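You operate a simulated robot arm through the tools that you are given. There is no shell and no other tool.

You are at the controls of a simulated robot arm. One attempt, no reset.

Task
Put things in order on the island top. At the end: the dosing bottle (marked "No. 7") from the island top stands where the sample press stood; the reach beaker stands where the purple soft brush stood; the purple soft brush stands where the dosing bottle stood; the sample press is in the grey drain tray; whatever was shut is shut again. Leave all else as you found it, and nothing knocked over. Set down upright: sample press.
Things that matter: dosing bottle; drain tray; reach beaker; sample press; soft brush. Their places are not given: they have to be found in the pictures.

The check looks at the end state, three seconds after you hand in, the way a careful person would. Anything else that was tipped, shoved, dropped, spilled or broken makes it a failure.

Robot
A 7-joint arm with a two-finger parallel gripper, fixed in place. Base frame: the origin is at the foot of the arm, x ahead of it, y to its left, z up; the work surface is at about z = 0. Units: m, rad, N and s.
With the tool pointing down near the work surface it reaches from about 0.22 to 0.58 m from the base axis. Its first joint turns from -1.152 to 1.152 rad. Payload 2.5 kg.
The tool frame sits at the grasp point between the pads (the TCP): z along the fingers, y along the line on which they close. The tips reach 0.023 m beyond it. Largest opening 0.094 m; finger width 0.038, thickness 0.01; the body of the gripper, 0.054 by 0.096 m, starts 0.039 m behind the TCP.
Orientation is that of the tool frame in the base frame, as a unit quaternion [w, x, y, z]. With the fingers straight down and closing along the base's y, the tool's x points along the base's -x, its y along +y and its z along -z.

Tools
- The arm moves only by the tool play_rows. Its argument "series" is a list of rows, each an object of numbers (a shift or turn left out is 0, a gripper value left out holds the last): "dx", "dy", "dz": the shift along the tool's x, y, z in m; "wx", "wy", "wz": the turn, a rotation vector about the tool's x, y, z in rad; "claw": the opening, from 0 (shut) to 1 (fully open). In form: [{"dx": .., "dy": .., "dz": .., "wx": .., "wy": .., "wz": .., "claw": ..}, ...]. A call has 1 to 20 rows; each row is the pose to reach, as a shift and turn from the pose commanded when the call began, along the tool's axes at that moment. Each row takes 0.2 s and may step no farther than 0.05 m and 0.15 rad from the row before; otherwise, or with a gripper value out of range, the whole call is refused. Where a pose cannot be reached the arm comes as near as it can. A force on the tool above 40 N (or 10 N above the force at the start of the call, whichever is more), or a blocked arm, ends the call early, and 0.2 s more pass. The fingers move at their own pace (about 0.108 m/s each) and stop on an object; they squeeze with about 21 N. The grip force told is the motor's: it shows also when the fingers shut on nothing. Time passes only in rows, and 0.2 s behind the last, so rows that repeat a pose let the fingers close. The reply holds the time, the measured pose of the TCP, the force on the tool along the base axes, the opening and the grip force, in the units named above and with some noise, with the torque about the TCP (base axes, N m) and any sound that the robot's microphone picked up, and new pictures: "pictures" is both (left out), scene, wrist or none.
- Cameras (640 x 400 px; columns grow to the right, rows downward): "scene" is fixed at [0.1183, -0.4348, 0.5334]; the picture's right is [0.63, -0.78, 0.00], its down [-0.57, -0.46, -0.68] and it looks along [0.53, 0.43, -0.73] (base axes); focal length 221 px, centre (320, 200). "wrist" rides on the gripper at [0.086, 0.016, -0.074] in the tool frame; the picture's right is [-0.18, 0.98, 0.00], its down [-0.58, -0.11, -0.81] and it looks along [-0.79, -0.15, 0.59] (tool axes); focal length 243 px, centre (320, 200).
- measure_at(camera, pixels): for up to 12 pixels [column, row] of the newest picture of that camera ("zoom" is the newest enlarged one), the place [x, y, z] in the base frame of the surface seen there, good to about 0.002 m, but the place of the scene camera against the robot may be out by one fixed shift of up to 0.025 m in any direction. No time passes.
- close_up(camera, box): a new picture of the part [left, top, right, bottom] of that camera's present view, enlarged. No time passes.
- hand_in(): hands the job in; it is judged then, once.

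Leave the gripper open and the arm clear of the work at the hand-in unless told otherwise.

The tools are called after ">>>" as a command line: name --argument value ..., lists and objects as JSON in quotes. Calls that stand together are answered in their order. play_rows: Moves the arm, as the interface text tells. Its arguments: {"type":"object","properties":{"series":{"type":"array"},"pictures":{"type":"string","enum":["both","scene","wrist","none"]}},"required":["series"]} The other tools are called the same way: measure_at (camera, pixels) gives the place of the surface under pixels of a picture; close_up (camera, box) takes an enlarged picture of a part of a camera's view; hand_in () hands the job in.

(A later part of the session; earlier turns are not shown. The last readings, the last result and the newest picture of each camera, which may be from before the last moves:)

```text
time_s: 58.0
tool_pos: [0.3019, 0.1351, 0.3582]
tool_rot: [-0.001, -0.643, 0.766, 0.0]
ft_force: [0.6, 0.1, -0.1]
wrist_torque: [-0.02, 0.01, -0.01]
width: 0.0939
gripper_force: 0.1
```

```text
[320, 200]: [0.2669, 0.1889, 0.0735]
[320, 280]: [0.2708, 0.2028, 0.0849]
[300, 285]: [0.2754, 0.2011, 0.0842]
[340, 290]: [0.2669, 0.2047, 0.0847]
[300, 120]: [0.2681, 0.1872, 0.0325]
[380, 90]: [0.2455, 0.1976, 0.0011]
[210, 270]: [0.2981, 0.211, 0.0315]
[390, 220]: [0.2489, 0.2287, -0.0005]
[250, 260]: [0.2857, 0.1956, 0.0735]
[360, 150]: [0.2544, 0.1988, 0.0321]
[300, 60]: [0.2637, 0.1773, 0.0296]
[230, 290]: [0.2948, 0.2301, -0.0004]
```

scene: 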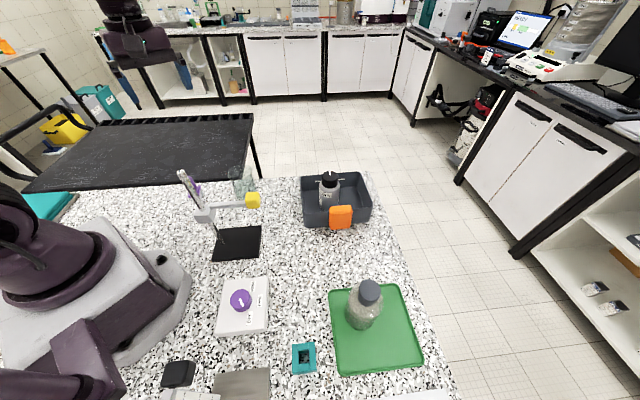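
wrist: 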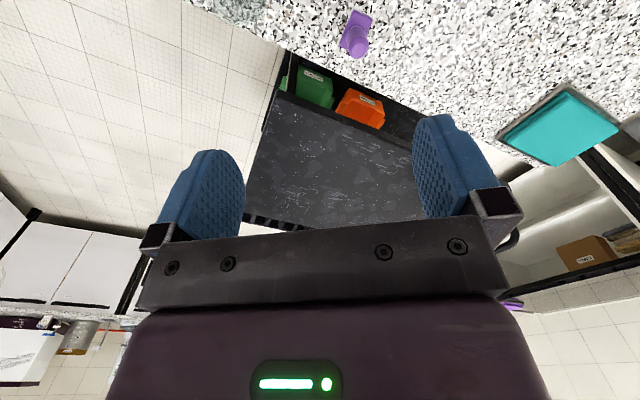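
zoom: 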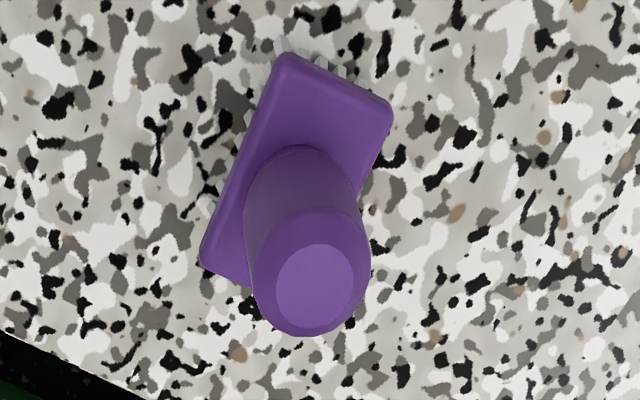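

The brush handle top is at about (0.271, 0.203, 0.085), and its block lies at z ≈ 0.03 with its long side along 44°. I'll move closer with the tool turned to a yaw of 44° for an exact look.

>>> play_rows --series '[{"dx": -0.005, "dy": 0.0124, "dz": 0.03, "wz": 0.126}, {"dx": -0.01, "dy": 0.0249, "dz": 0.06, "wz": 0.251}, {"dx": -0.0148, "dy": 0.0373, "dz": 0.09, "wz": 0.377}, {"dx": -0.0197, "dy": 0.0498, "dz": 0.12, "wz": 0.502}, {"dx": -0.0246, "dy": 0.0622, "dz": 0.148, "wz": 0.628}, {"dx": -0.0246, "dy": 0.0622, "dz": 0.148, "wz": 0.628}]'

>>> close_up --camera "wrist" --box '[260, 0, 420, 120]'

```text
time_s: 59.4
tool_pos: [0.2458, 0.165, 0.2118]
tool_rot: [-0.001, -0.375, 0.927, 0.0]
ft_force: [-0.6, 0.3, -0.7]
wrist_torque: [-0.03, 0.01, -0.01]
width: 0.0942
gripper_force: 0.0
```

scene: 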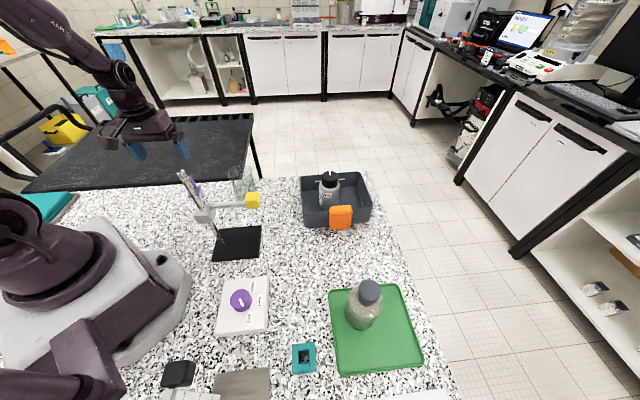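
wrist: 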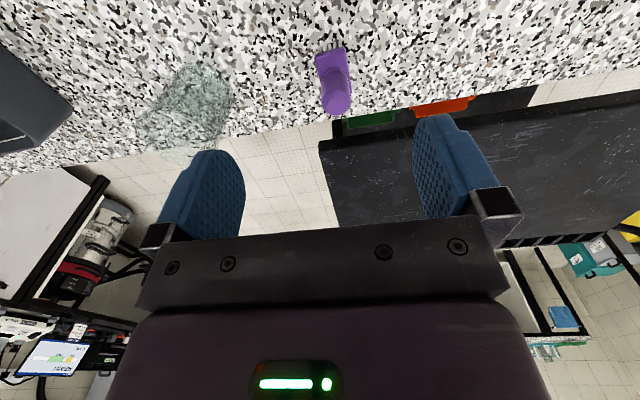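

```text
3.33 times, centred on (340, 60) of wrist
```

zoom: 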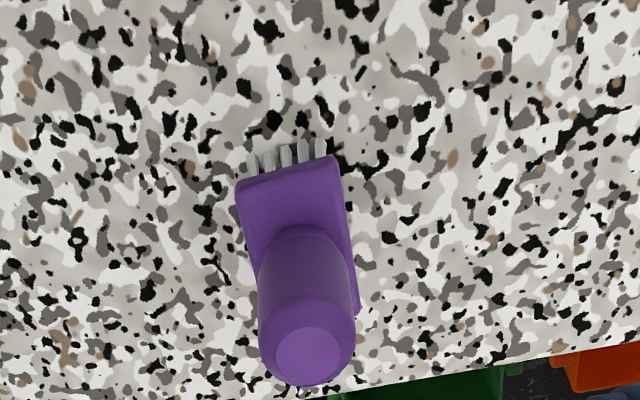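

I'll measure the handle top, its sides and the block's front edge in this close-up.

>>> measure_at --camera "zoom" --pixels '[[307, 355], [280, 352], [335, 356], [307, 332], [307, 378], [305, 240], [303, 270], [275, 270], [340, 270], [245, 188], [332, 165], [352, 308]]'

>>> measure_at --camera "zoom" --pixels '[[290, 190], [320, 200], [290, 160], [320, 155], [262, 320], [352, 330], [305, 300], [265, 300], [346, 300], [350, 260], [255, 220], [345, 220]]'

```text
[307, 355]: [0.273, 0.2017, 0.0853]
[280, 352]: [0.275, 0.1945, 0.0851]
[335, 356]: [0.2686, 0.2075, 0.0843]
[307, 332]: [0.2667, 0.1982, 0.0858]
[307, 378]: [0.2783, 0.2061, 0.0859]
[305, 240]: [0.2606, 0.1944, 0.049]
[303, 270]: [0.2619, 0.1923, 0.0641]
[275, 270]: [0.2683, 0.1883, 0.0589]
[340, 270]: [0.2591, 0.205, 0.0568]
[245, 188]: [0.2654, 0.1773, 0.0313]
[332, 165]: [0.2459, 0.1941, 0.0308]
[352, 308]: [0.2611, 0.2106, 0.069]
```

```text
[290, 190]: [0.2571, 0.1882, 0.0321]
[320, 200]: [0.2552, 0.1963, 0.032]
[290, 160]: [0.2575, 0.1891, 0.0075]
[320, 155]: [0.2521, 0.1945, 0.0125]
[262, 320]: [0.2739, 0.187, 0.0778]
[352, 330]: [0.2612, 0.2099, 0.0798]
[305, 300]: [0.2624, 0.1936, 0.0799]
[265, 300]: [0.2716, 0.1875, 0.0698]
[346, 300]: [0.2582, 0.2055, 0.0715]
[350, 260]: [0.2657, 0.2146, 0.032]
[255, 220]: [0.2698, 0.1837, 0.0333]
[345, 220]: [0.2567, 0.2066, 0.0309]
```

The handle is vertical with radius about 0.0135 and axis at (0.272, 0.2015). I'll move above it at z 0.13 and check alignment.

>>> play_rows --series '[{"dx": -0.015, "dy": 0.003, "dz": 0.02}, {"dx": -0.03, "dy": 0.006, "dz": 0.04}, {"dx": -0.0442, "dy": 0.008, "dz": 0.06}, {"dx": -0.0442, "dy": 0.008, "dz": 0.082}, {"dx": -0.0442, "dy": 0.008, "dz": 0.082}]'

```text
time_s: 60.6
tool_pos: [0.2721, 0.2039, 0.1281]
tool_rot: [-0.002, -0.374, 0.927, -0.001]
ft_force: [0.5, 0.2, 0.0]
wrist_torque: [-0.02, -0.01, -0.02]
width: 0.094
gripper_force: 0.1
```

scene: 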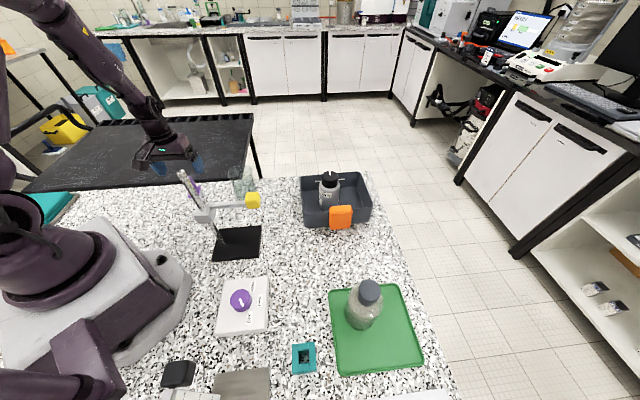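
wrist: 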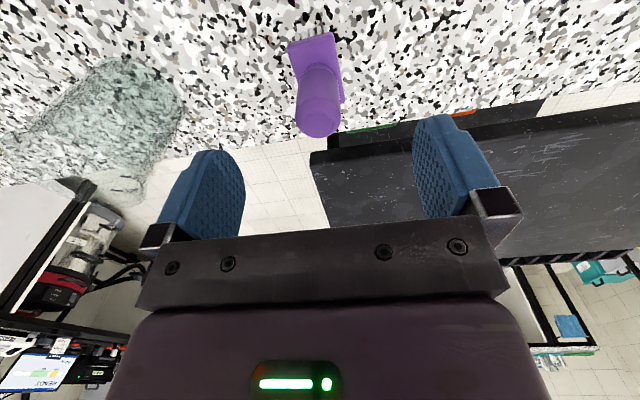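

I'll measure the handle top once more, and check the height of the black bench behind it, since one finger will come down near there.

>>> measure_at --camera "wrist" --pixels '[[318, 122], [305, 118], [332, 120], [318, 110], [318, 132], [345, 155], [380, 180], [350, 133], [400, 128], [460, 112], [400, 110], [318, 80]]'

>>> close_up --camera "wrist" --box '[250, 20, 410, 140]'

```text
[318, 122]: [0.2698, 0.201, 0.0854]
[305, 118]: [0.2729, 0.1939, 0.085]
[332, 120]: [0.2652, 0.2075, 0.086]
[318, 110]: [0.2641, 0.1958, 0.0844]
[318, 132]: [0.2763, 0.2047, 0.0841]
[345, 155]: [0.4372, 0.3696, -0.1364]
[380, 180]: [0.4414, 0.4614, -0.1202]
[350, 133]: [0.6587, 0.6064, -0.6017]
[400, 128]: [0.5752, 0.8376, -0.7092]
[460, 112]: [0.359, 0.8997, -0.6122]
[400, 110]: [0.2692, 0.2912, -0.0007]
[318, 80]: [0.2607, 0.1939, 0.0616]
```

```text
3.33 times, centred on (330, 80) of wrist
```

zoom: 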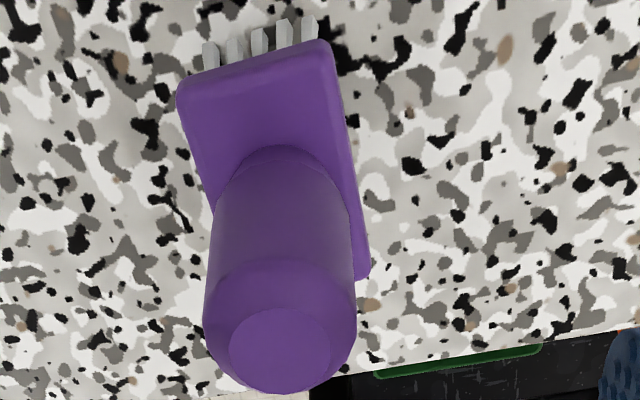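

The bench is lower, so the way is free. I'll adjust 3 mm and go down to z ≈ 0.062, with the tips above the block, then close on the handle.

>>> play_rows --series '[{"dx": 0.003, "dz": 0.02}, {"dx": 0.003, "dz": 0.04}, {"dx": 0.003, "dz": 0.055}, {"dx": 0.003, "dz": 0.065}, {"dx": 0.003, "dz": 0.065}]'

```text
time_s: 61.8
tool_pos: [0.2691, 0.2005, 0.0628]
tool_rot: [-0.002, -0.373, 0.928, 0.0]
ft_force: [0.1, 0.3, 0.4]
wrist_torque: [0.0, -0.02, -0.01]
width: 0.0941
gripper_force: 0.1
```

scene: 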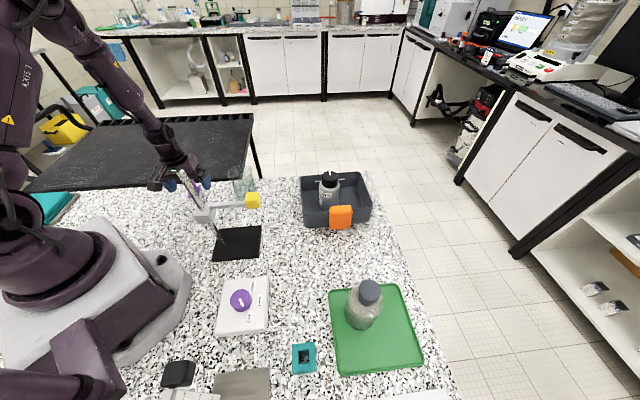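
wrist: 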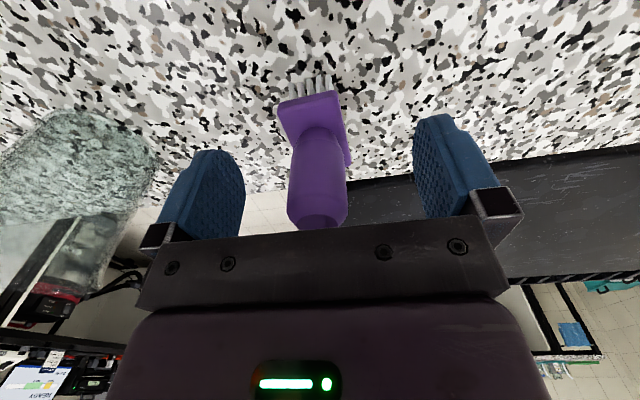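

The handle is centred between the fingers. I'll close slowly.

>>> play_rows --series '[{"claw": 0.7}, {"claw": 0.5}, {"claw": 0.4}, {"claw": 0.34}, {"claw": 0.3}, {"claw": 0.25}, {"claw": 0}, {"claw": 0}]' --pictures "wrist"

```text
time_s: 63.6
tool_pos: [0.2691, 0.2, 0.0632]
tool_rot: [-0.002, -0.374, 0.927, -0.002]
ft_force: [-0.3, -0.2, 0.6]
wrist_torque: [0.02, 0.01, 0.02]
width: 0.0262
gripper_force: 21.4
```

wrist: 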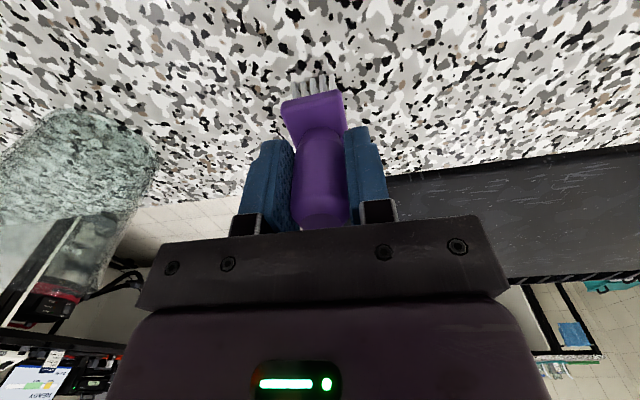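

It's gripped at 0.026 m. I'll lift straight up, first a little, then to z ≈ 0.38.

>>> play_rows --series '[{"dz": -0.005}, {"dz": -0.015}, {"dz": -0.04}, {"dz": -0.08}, {"dz": -0.12}, {"dz": -0.16}, {"dz": -0.2}, {"dz": -0.24}, {"dz": -0.28}, {"dz": -0.315}, {"dz": -0.315}]'

```text
time_s: 66.0
tool_pos: [0.27, 0.2009, 0.3783]
tool_rot: [-0.001, -0.375, 0.927, -0.001]
ft_force: [0.3, 0.3, -1.0]
wrist_torque: [0.0, 0.0, 0.02]
width: 0.0263
gripper_force: 21.2
```

scene: 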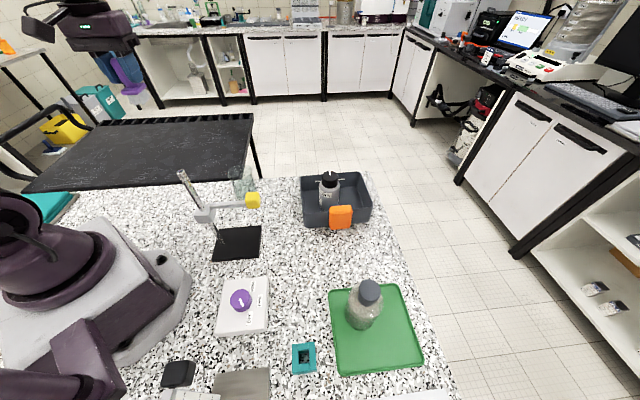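
wrist: 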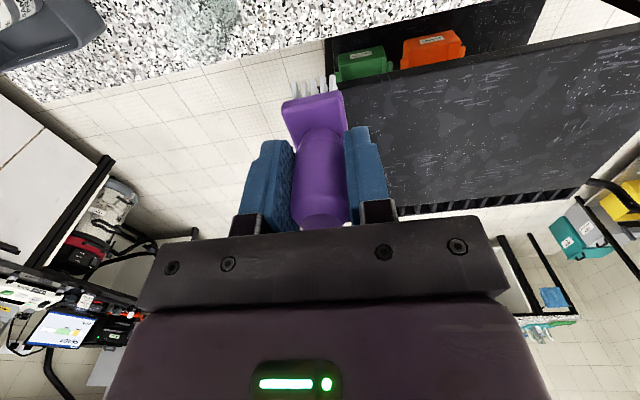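

The brush is held. I'll carry it high around to above the old bottle spot (0.3014, −0.2216), keeping z ≈ 0.38 so it clears the stand.

>>> play_rows --series '[{"dx": 0.0023, "dy": -0.0398, "wz": 0.06}, {"dx": 0.0046, "dy": -0.0796, "wz": 0.12}, {"dx": 0.0069, "dy": -0.1193, "wz": 0.18}, {"dx": 0.0092, "dy": -0.1591, "wz": 0.24}, {"dx": 0.0115, "dy": -0.1989, "wz": 0.3}, {"dx": 0.041, "dy": -0.2295, "wz": 0.36}, {"dx": 0.0706, "dy": -0.2601, "wz": 0.42}, {"dx": 0.1001, "dy": -0.2906, "wz": 0.48}, {"dx": 0.1296, "dy": -0.3212, "wz": 0.54}, {"dx": 0.165, "dy": -0.3223, "wz": 0.6}, {"dx": 0.2004, "dy": -0.3234, "wz": 0.66}, {"dx": 0.2357, "dy": -0.3245, "wz": 0.72}, {"dx": 0.2711, "dy": -0.3256, "wz": 0.769}, {"dx": 0.2711, "dy": -0.3256, "wz": 0.769}]'

```text
time_s: 69.0
tool_pos: [0.2999, -0.2229, 0.3808]
tool_rot: [-0.001, 0.0, 1.0, -0.001]
ft_force: [-1.4, 0.9, -1.0]
wrist_torque: [0.01, 0.0, 0.03]
width: 0.026
gripper_force: 20.9
```

scene: 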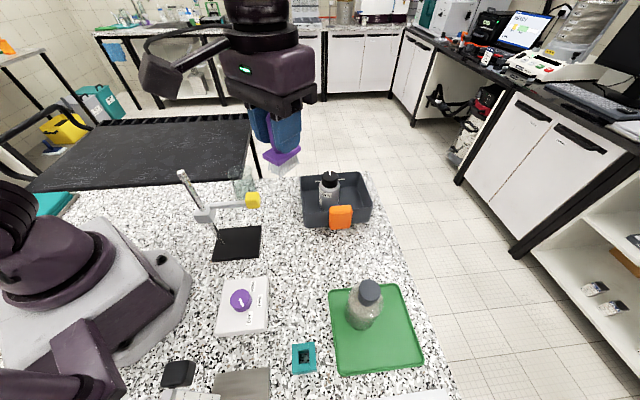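
wrist: 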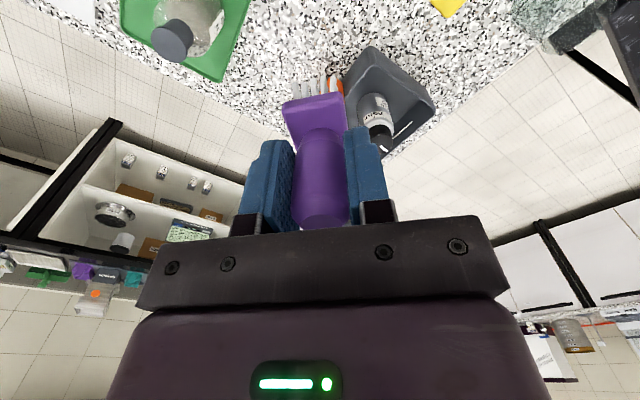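

I'm above the spot. I'll lower quickly to about 1 cm above the table, then slowly.

>>> play_rows --series '[{"dz": 0.04, "dy": 0.001}, {"dz": 0.08, "dy": 0.001}, {"dz": 0.12, "dy": 0.001}, {"dz": 0.16, "dy": 0.001}, {"dz": 0.2, "dy": 0.001}, {"dz": 0.24, "dy": 0.001}, {"dz": 0.27, "dy": 0.001}, {"dz": 0.295, "dy": 0.001}, {"dz": 0.305, "dy": 0.001}, {"dz": 0.305, "dy": 0.001}]'

>>> close_up --camera "scene" --box '[220, 170, 370, 300]'

```text
time_s: 71.2
tool_pos: [0.2981, -0.2207, 0.0731]
tool_rot: [-0.001, 0.0, 1.0, 0.0]
ft_force: [-0.1, 0.3, -0.8]
wrist_torque: [0.0, -0.01, 0.0]
width: 0.0263
gripper_force: 21.1
```

scene: 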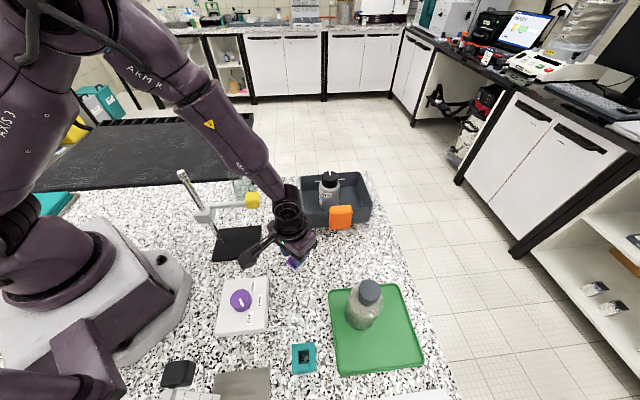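
wrist: 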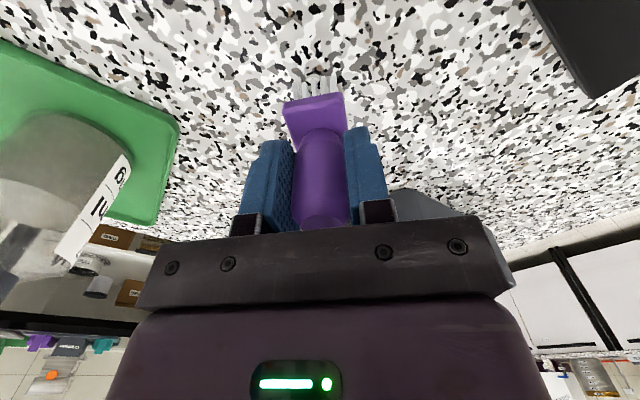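

```text
3.08 times, centred on (295, 235) of scene
```

zoom: 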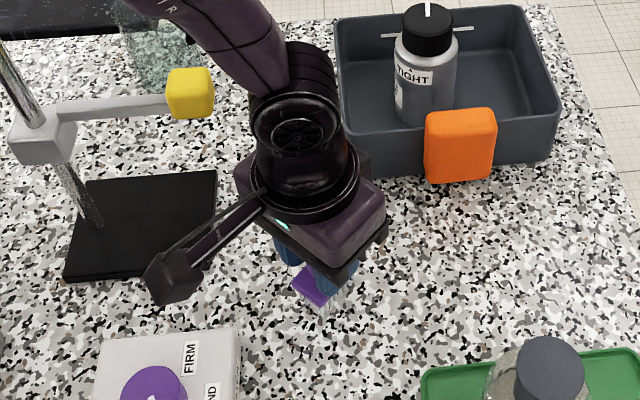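

I'll lower the last centimetre in small steps until the bristles touch.

>>> play_rows --series '[{"dx": -0.0015, "dz": 0.003}, {"dx": -0.0015, "dz": 0.006}, {"dx": -0.0015, "dz": 0.008}, {"dx": -0.0015, "dz": 0.008}]' --pictures "none"

>>> play_rows --series '[{"dz": 0.0007}, {"dz": 0.0014}, {"dz": 0.0014}]' --pictures "none"

```text
time_s: 72.2
tool_pos: [0.3016, -0.2214, 0.0653]
tool_rot: [-0.001, 0.0, 1.0, -0.001]
ft_force: [-0.3, 0.2, -0.5]
wrist_torque: [-0.01, 0.02, -0.01]
width: 0.0261
gripper_force: 21.5
```

```text
time_s: 73.0
tool_pos: [0.3013, -0.2212, 0.0638]
tool_rot: [-0.001, 0.0, 1.0, 0.0]
ft_force: [-0.5, 0.7, -0.9]
wrist_torque: [0.0, -0.03, -0.04]
width: 0.0261
gripper_force: 20.9
```

>>> play_rows --series '[{"dz": 0.0007}, {"dz": 0.0014}, {"dz": 0.0014}]' --pictures "none"

```text
time_s: 73.8
tool_pos: [0.3019, -0.2216, 0.0638]
tool_rot: [-0.001, 0.0, 1.0, -0.001]
ft_force: [-2.3, 1.2, 3.9]
wrist_torque: [0.1, 0.12, 0.03]
width: 0.0262
gripper_force: 20.7
```

It has touched, with about 4 N upward. I'll ease off slightly and open the fingers gradually.

>>> play_rows --series '[{"dz": -0.0006}, {"dz": -0.0006, "claw": 0.3}, {"dz": -0.0006, "claw": 0.35}, {"dz": -0.0006, "claw": 0.45}, {"dz": -0.0006, "claw": 0.6}, {"dz": -0.0006, "claw": 0.6}]'

```text
time_s: 75.2
tool_pos: [0.3021, -0.2207, 0.0638]
tool_rot: [-0.002, -0.001, 1.0, 0.0]
ft_force: [0.5, -0.9, -0.6]
wrist_torque: [-0.02, 0.0, 0.03]
width: 0.0568
gripper_force: 0.1
```

scene: 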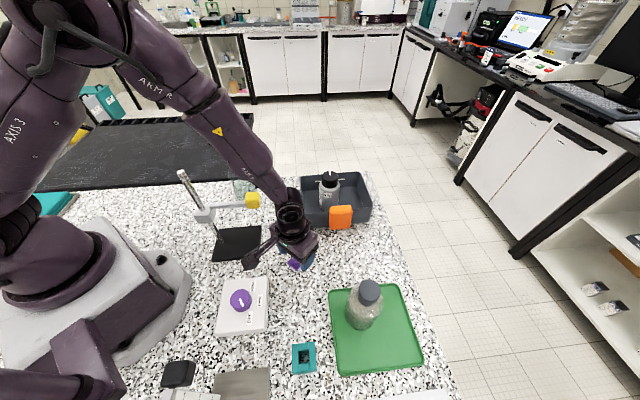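
wrist: 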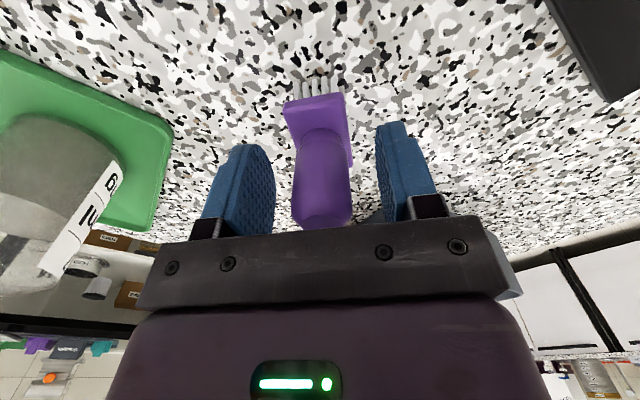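

The brush stands free. I'll rise straight up to z ≈ 0.38.

>>> play_rows --series '[{"dz": -0.01}, {"dz": -0.03}, {"dz": -0.06}, {"dz": -0.1}, {"dz": -0.14}, {"dz": -0.18}, {"dz": -0.22}, {"dz": -0.26}, {"dz": -0.3}, {"dz": -0.315, "claw": 1}, {"dz": -0.315, "claw": 1}]'

>>> close_up --camera "scene" --box '[220, 170, 370, 300]'

```text
time_s: 77.6
tool_pos: [0.3037, -0.2228, 0.3817]
tool_rot: [0.0, 0.001, 1.0, -0.001]
ft_force: [-0.4, -0.4, -0.3]
wrist_torque: [-0.01, -0.03, 0.04]
width: 0.0937
gripper_force: 0.1
```

scene: 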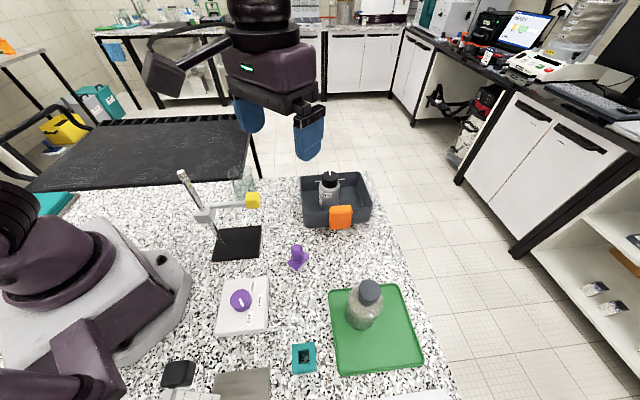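
wrist: 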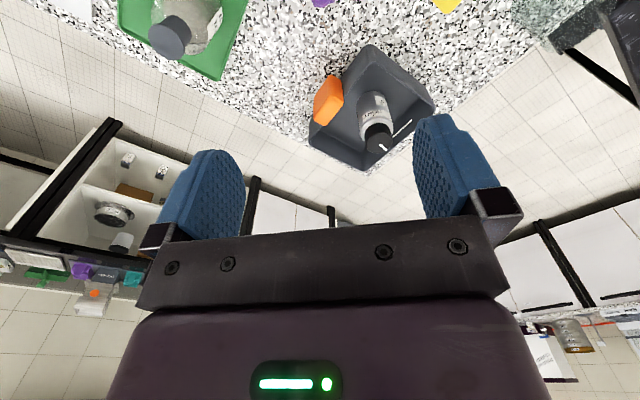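

```text
3.08 times, centred on (295, 235) of scene
```

zoom: 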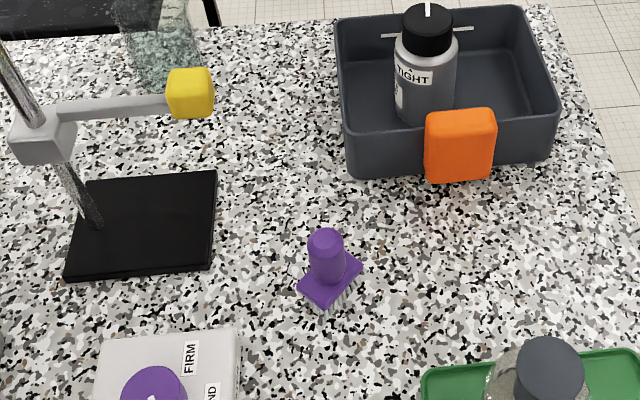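

The brush stands upright on the old bottle spot. Last is the glass beaker near (0.40, 0.107). I'll go to a viewpoint facing it.

>>> play_rows --series '[{"dx": -0.004, "dy": 0.0376, "wz": -0.125}, {"dx": -0.008, "dy": 0.0751, "wz": -0.25}, {"dx": -0.012, "dy": 0.1127, "wz": -0.375}, {"dx": -0.016, "dy": 0.1503, "wz": -0.5}, {"dx": -0.02, "dy": 0.1879, "dz": 0.005, "wz": -0.625}, {"dx": -0.023, "dy": 0.2254, "dz": 0.012, "wz": -0.75}, {"dx": -0.026, "dy": 0.263, "dz": 0.02, "wz": -0.873}, {"dx": -0.026, "dy": 0.263, "dz": 0.02, "wz": -0.873}]'

>>> close_up --camera "wrist" --box '[240, 0, 420, 150]'

```text
time_s: 79.4
tool_pos: [0.3293, 0.04, 0.3598]
tool_rot: [-0.002, -0.423, 0.906, -0.001]
ft_force: [-0.2, -0.3, 0.2]
wrist_torque: [-0.03, 0.03, 0.02]
width: 0.0937
gripper_force: 0.1
```

scene: 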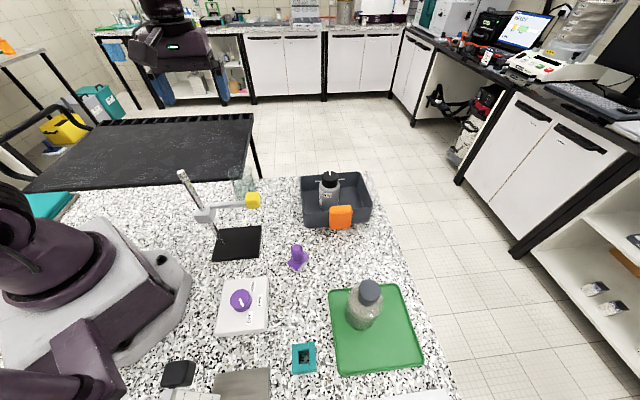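
wrist: 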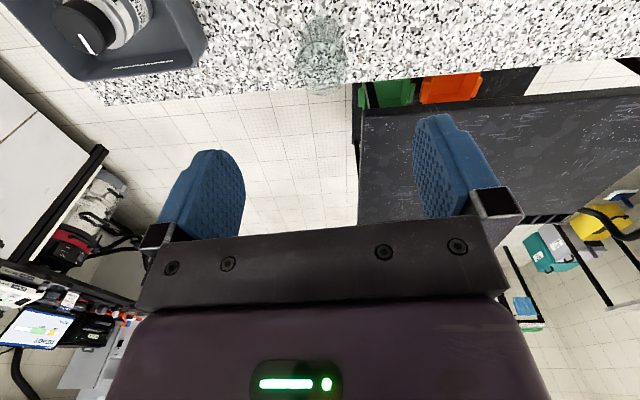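

```text
2.67 times, centred on (330, 75) of wrist
```

zoom: 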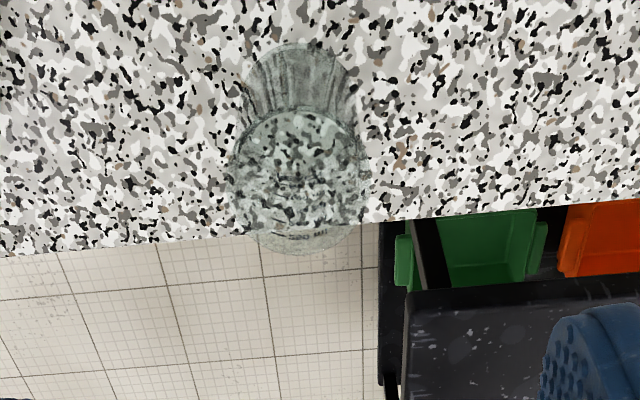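

The beaker shows at about (320,50) in the wrist view. I'll enlarge further.

>>> close_up --camera "wrist" --box '[280, 5, 370, 105]'

>>> measure_at --camera "zoom" --pixels '[[320, 60], [320, 100], [320, 150], [320, 200], [320, 250], [320, 300], [320, 340], [250, 200], [390, 200], [200, 120], [440, 120], [320, 360]]'

```text
4.00 times, centred on (325, 55) of wrist
```

zoom: 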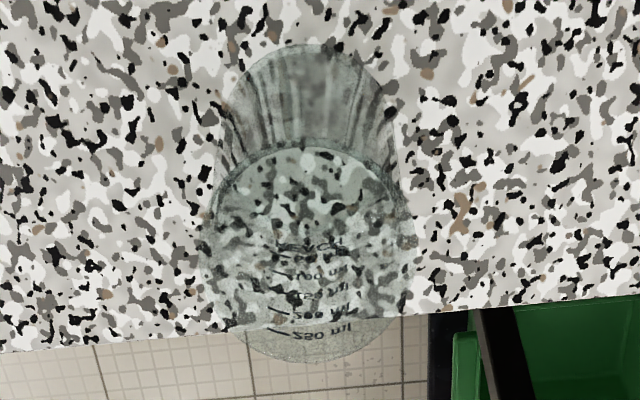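

```text
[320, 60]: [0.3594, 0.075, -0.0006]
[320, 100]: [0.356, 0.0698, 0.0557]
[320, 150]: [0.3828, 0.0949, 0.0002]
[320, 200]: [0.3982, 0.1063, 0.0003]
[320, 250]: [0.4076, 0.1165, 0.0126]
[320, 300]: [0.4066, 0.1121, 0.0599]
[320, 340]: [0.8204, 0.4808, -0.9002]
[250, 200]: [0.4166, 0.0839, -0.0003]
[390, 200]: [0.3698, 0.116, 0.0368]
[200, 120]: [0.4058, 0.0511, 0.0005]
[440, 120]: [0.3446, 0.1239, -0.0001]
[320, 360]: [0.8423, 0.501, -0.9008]
```

The wall points suggest the beaker's axis is near (0.382, 0.091) with a diameter of about 0.068–0.07. I'll take a second, closer view to pin this down.

>>> play_rows --series '[{"dx": -0.005, "dy": 0.004, "dz": 0.028, "wz": 0.13}, {"dx": -0.01, "dy": 0.008, "dz": 0.056, "wz": 0.26}, {"dx": -0.015, "dy": 0.012, "dz": 0.084, "wz": 0.39}, {"dx": -0.02, "dy": 0.016, "dz": 0.112, "wz": 0.52}, {"dx": -0.0234, "dy": 0.0188, "dz": 0.14, "wz": 0.646}, {"dx": -0.0234, "dy": 0.0188, "dz": 0.14, "wz": 0.646}]'

>>> close_up --camera "wrist" --box '[250, 0, 410, 130]'

```text
time_s: 80.8
tool_pos: [0.3287, 0.0732, 0.2195]
tool_rot: [-0.001, -0.113, 0.994, -0.001]
ft_force: [-0.6, -0.5, 0.6]
wrist_torque: [-0.04, 0.03, 0.01]
width: 0.0941
gripper_force: 0.2
```

scene: 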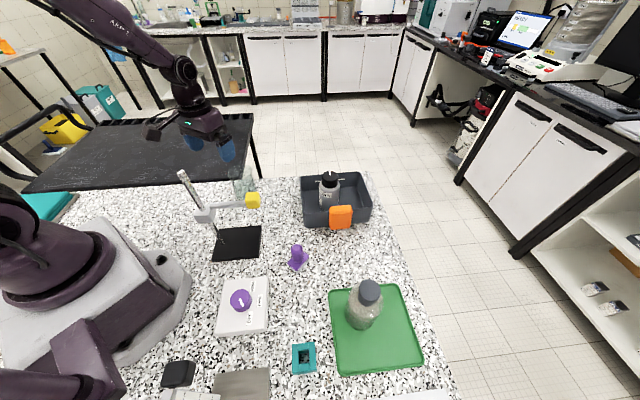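
wrist: 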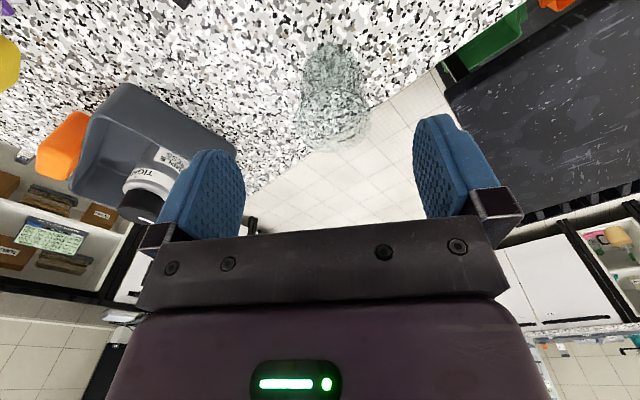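

```text
3.08 times, centred on (330, 65) of wrist
```

zoom: 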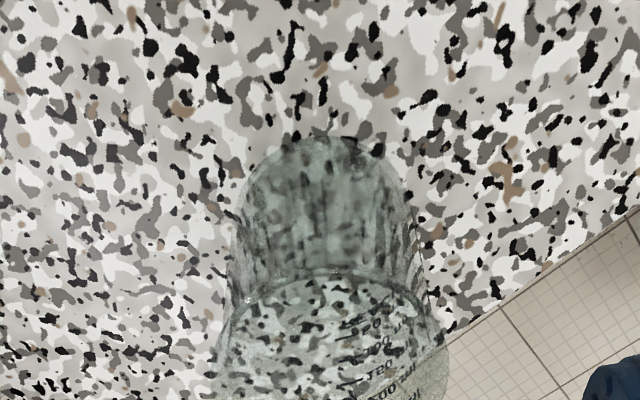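

>>> close_up --camera "wrist" --box '[270, 35, 400, 160]'

>>> measure_at --camera "zoom" --pixels '[[320, 50], [320, 80], [320, 110], [320, 140], [320, 165], [340, 220], [370, 235], [365, 260], [360, 285], [390, 250], [260, 150], [400, 150]]'

```text
3.20 times, centred on (335, 98) of wrist
```

zoom: 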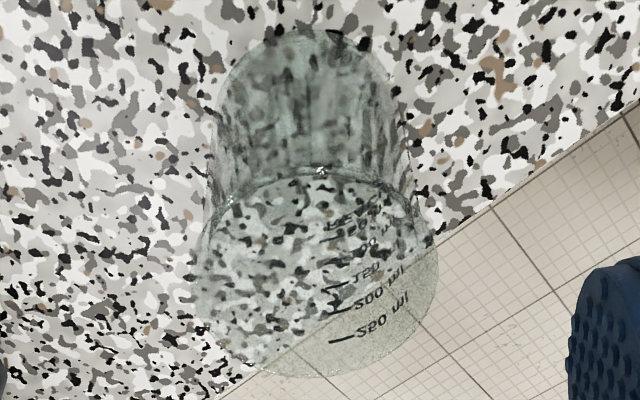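

```text
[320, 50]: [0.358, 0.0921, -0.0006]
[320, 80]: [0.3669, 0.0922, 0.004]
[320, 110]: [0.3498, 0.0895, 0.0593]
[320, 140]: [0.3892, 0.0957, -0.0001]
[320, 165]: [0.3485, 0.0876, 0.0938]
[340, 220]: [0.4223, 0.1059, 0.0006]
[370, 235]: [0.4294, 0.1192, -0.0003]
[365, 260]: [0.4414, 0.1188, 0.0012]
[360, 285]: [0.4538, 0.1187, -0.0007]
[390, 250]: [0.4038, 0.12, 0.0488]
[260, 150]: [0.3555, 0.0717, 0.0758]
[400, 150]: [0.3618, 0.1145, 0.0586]
```

Fitting wall points from both views puts the beaker axis near (0.384, 0.0895), radius about 0.033–0.036 and rim at z ≈ 0.094. It looks empty. I'll move above it at z 0.16 and check the alignment.

>>> play_rows --series '[{"dx": -0.019, "dy": 0.0017, "dz": 0.01}, {"dx": -0.038, "dy": 0.0034, "dz": 0.02}, {"dx": -0.0573, "dy": 0.0051, "dz": 0.04}, {"dx": -0.0573, "dy": 0.0051, "dz": 0.06}, {"dx": -0.0573, "dy": 0.0051, "dz": 0.06}]'

>>> close_up --camera "wrist" --box '[230, 0, 430, 230]'

```text
time_s: 82.0
tool_pos: [0.3827, 0.0908, 0.1561]
tool_rot: [-0.001, -0.113, 0.994, -0.001]
ft_force: [0.3, -0.7, -0.2]
wrist_torque: [0.01, 0.0, -0.01]
width: 0.094
gripper_force: 0.2
```

scene: 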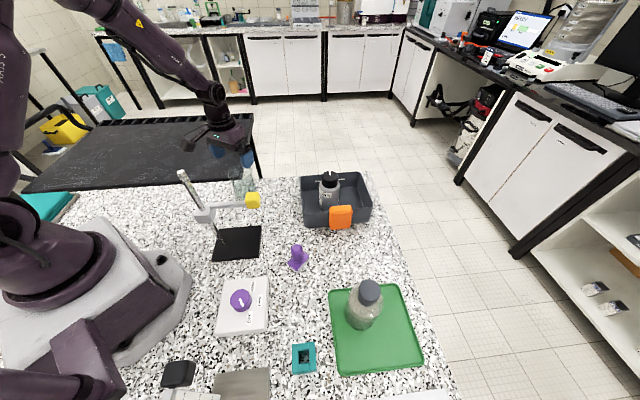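
wrist: 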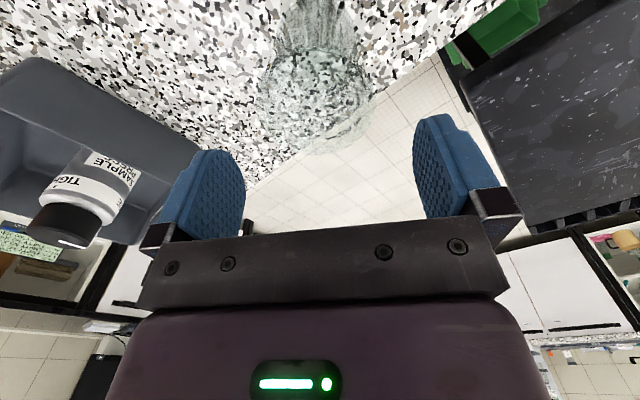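

```text
1.74 times, centred on (330, 115) of wrist
```

zoom: 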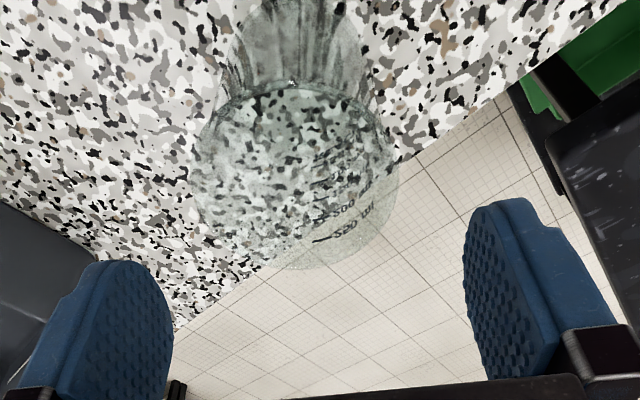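

The rim's centre lies about 4 mm toward the tool's −y side. I'll correct that and go down to z ≈ 0.10, so the tips just straddle the rim, and look.

>>> play_rows --series '[{"dx": -0.002, "dy": -0.004, "dz": 0.01}, {"dx": -0.002, "dy": -0.004, "dz": 0.025}, {"dx": -0.002, "dy": -0.004, "dz": 0.04}, {"dx": -0.002, "dy": -0.004, "dz": 0.055}, {"dx": -0.002, "dy": -0.004, "dz": 0.055}]'

>>> close_up --camera "wrist" --box '[150, 0, 500, 240]'

>>> close_up --camera "scene" --box '[180, 120, 290, 220]'

```text
time_s: 83.2
tool_pos: [0.3856, 0.0889, 0.102]
tool_rot: [-0.001, -0.113, 0.994, 0.0]
ft_force: [0.4, -0.1, 0.3]
wrist_torque: [0.0, -0.04, 0.0]
width: 0.0939
gripper_force: 0.1
```

scene: 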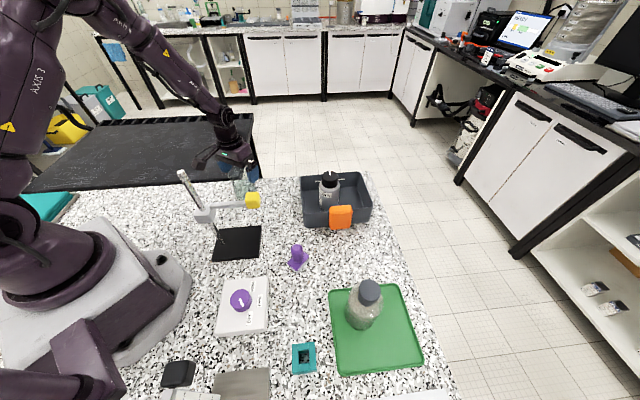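
wrist: 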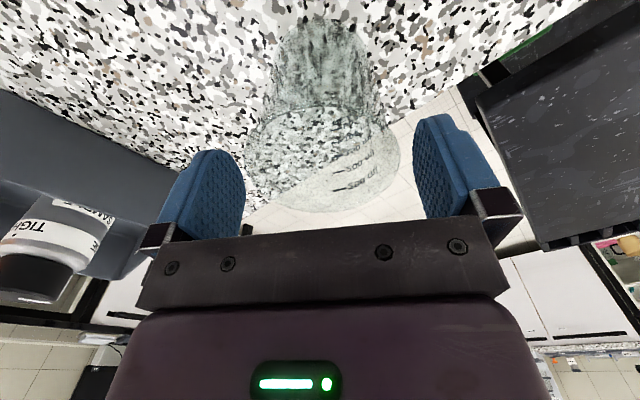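

```text
1.67 times, centred on (325, 120) of wrist
```

zoom: 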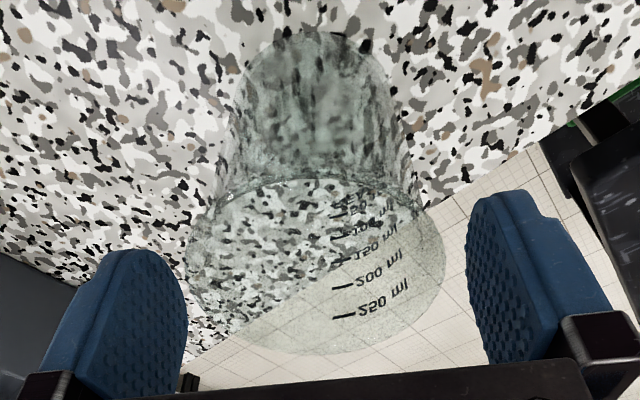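

```text
4.00 times, centred on (235, 170) of scene
```

zoom: 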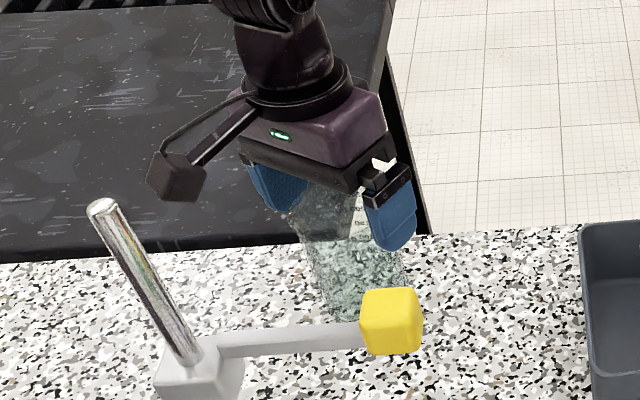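

The rim is centred within about 1.5 mm between the fingers. I'll go down to z ≈ 0.068.

>>> play_rows --series '[{"dz": 0.01}, {"dz": 0.02}, {"dz": 0.028}, {"dz": 0.034}, {"dz": 0.034}]'

>>> close_up --camera "scene" --box '[180, 120, 290, 220]'

```text
time_s: 84.4
tool_pos: [0.3862, 0.0856, 0.0688]
tool_rot: [-0.001, -0.113, 0.994, -0.001]
ft_force: [0.4, -0.1, 0.2]
wrist_torque: [0.03, 0.0, -0.03]
width: 0.0941
gripper_force: 0.0
```

scene: 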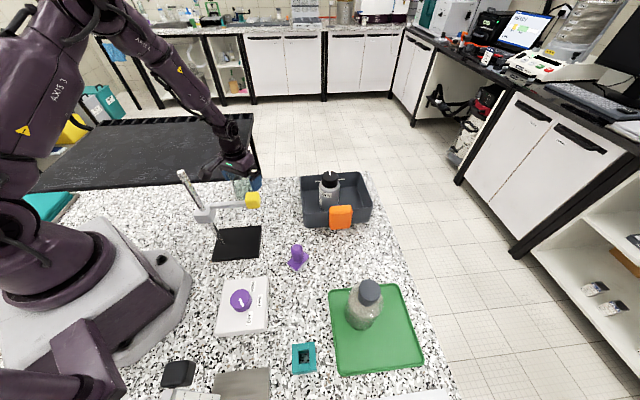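
wrist: 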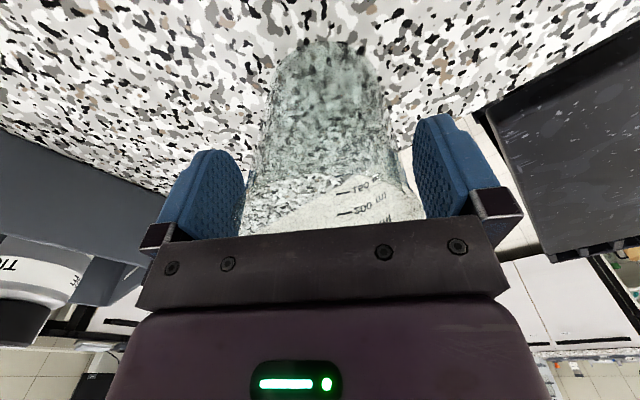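

```text
4.00 times, centred on (235, 170) of scene
```

zoom: 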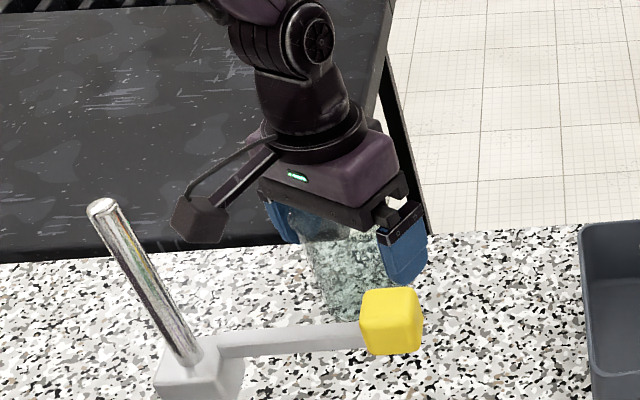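

The fingers are on both sides, with no contact force. I'll close slowly on the glass.

>>> play_rows --series '[{"claw": 0.93}, {"claw": 0.88}, {"claw": 0.84}, {"claw": 0.81}, {"claw": 0.78}, {"claw": 0.75}, {"claw": 0.7}, {"claw": 0.5}, {"claw": 0.3}]'

```text
time_s: 86.4
tool_pos: [0.3863, 0.0867, 0.068]
tool_rot: [-0.001, -0.113, 0.994, -0.001]
ft_force: [-1.2, 0.7, 0.5]
wrist_torque: [0.06, 0.04, 0.01]
width: 0.0699
gripper_force: 20.4
```

scene: 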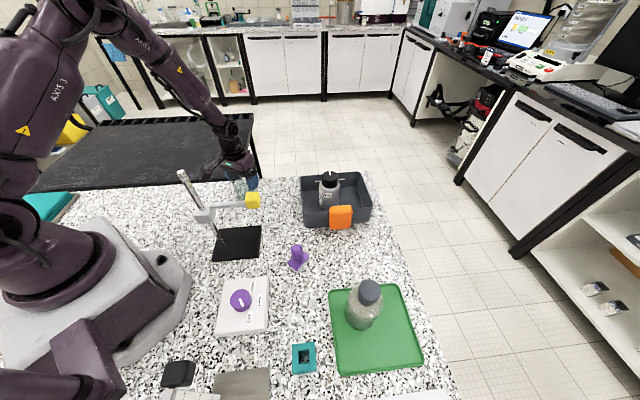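
wrist: 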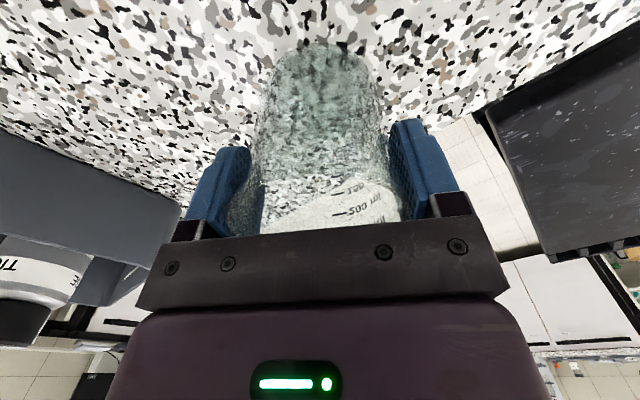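

The grip holds at 0.070 m. I'll lift slowly by 3 cm.

>>> play_rows --series '[{"dz": -0.003}, {"dz": -0.008}, {"dz": -0.016}, {"dz": -0.03}, {"dz": -0.03}]'

>>> close_up --camera "scene" --box '[180, 120, 290, 220]'

```text
time_s: 87.6
tool_pos: [0.3847, 0.0855, 0.0992]
tool_rot: [-0.002, -0.113, 0.994, -0.002]
ft_force: [-0.3, -1.4, -0.9]
wrist_torque: [0.0, -0.01, 0.02]
width: 0.0702
gripper_force: 21.2
```

scene: 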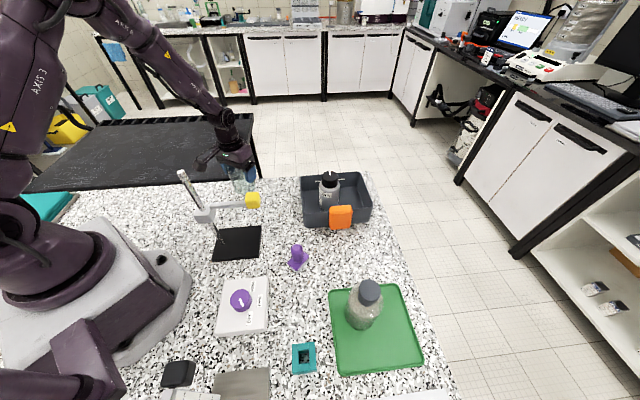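
wrist: 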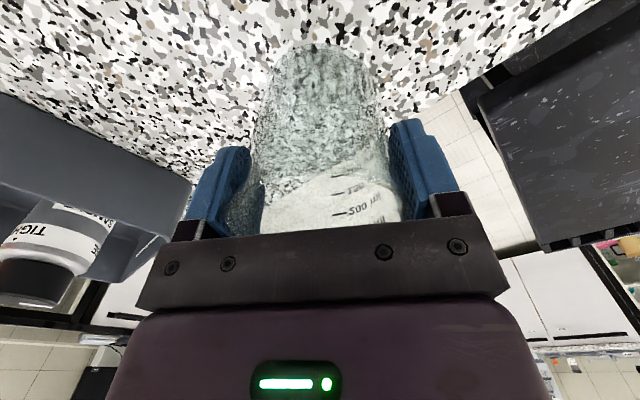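

```text
4.00 times, centred on (235, 170) of scene
```

zoom: 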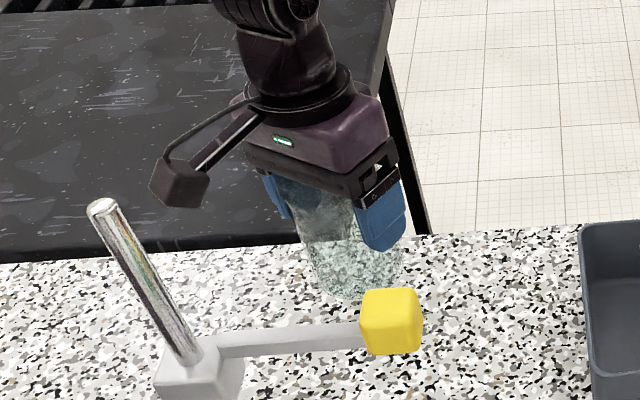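

The beaker is held and weighs about 1 N. Its centre lines up with the TCP. I'll raise it another 6 cm and carry it to above the old brush spot (0.271, 0.2012).

>>> play_rows --series '[{"dz": -0.03}, {"dz": -0.06}, {"dx": 0.0143, "dy": 0.023, "dz": -0.06, "wz": -0.09}, {"dx": 0.0287, "dy": 0.0459, "dz": -0.06, "wz": -0.18}, {"dx": 0.043, "dy": 0.0689, "dz": -0.06, "wz": -0.27}, {"dx": 0.0573, "dy": 0.0919, "dz": -0.06, "wz": -0.36}, {"dx": 0.0717, "dy": 0.1148, "dz": -0.06, "wz": -0.45}, {"dx": 0.086, "dy": 0.1378, "dz": -0.06, "wz": -0.541}, {"dx": 0.086, "dy": 0.1378, "dz": -0.06, "wz": -0.541}]'

```text
time_s: 89.6
tool_pos: [0.2709, 0.2022, 0.1569]
tool_rot: [-0.001, -0.375, 0.927, 0.0]
ft_force: [-0.6, -0.6, -1.7]
wrist_torque: [0.0, 0.02, 0.03]
width: 0.0701
gripper_force: 21.4
```

scene: 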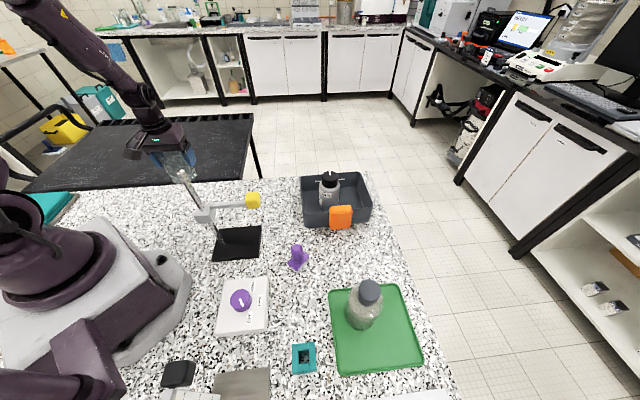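
wrist: 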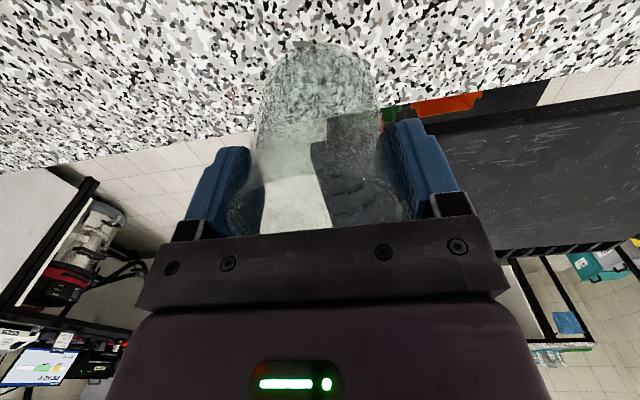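

I'm above the spot. I'll lower to about 1 cm above the table, then go in small steps.

>>> play_rows --series '[{"dz": 0.025}, {"dz": 0.05}, {"dz": 0.068}, {"dz": 0.078}, {"dz": 0.084}, {"dz": 0.084}]' --pictures "none"

>>> play_rows --series '[{"dz": 0.001}, {"dz": 0.002}, {"dz": 0.003}, {"dz": 0.003}]' --pictures "none"

```text
time_s: 91.0
tool_pos: [0.2722, 0.1988, 0.0745]
tool_rot: [-0.002, -0.374, 0.927, 0.0]
ft_force: [-0.7, 0.2, -1.1]
wrist_torque: [0.01, 0.0, 0.02]
width: 0.07
gripper_force: 21.1
```

```text
time_s: 92.0
tool_pos: [0.2714, 0.2004, 0.0703]
tool_rot: [-0.001, -0.375, 0.927, 0.0]
ft_force: [0.0, 0.4, -1.7]
wrist_torque: [-0.03, -0.03, -0.03]
width: 0.0701
gripper_force: 21.6
```

>>> play_rows --series '[{"dz": 0.0007}, {"dz": 0.0014}, {"dz": 0.0014}]' --pictures "none"

```text
time_s: 92.8
tool_pos: [0.2728, 0.1989, 0.0695]
tool_rot: [-0.002, -0.375, 0.927, -0.001]
ft_force: [0.1, 0.0, -1.7]
wrist_torque: [0.01, -0.01, -0.01]
width: 0.0702
gripper_force: 21.0
```

>>> play_rows --series '[{"dz": 0.0007}, {"dz": 0.0014}, {"dz": 0.0014}]' --pictures "none"

```text
time_s: 93.6
tool_pos: [0.2711, 0.2004, 0.0693]
tool_rot: [-0.001, -0.374, 0.927, 0.0]
ft_force: [0.2, -1.0, -0.7]
wrist_torque: [0.02, -0.03, 0.0]
width: 0.0701
gripper_force: 21.3
```

>>> play_rows --series '[{"dz": 0.0007}, {"dz": 0.0007}]' --pictures "none"

```text
time_s: 94.2
tool_pos: [0.2717, 0.1994, 0.0681]
tool_rot: [-0.001, -0.374, 0.927, -0.001]
ft_force: [-1.2, 0.6, 2.6]
wrist_torque: [0.06, 0.03, 0.04]
width: 0.0703
gripper_force: 21.0
```

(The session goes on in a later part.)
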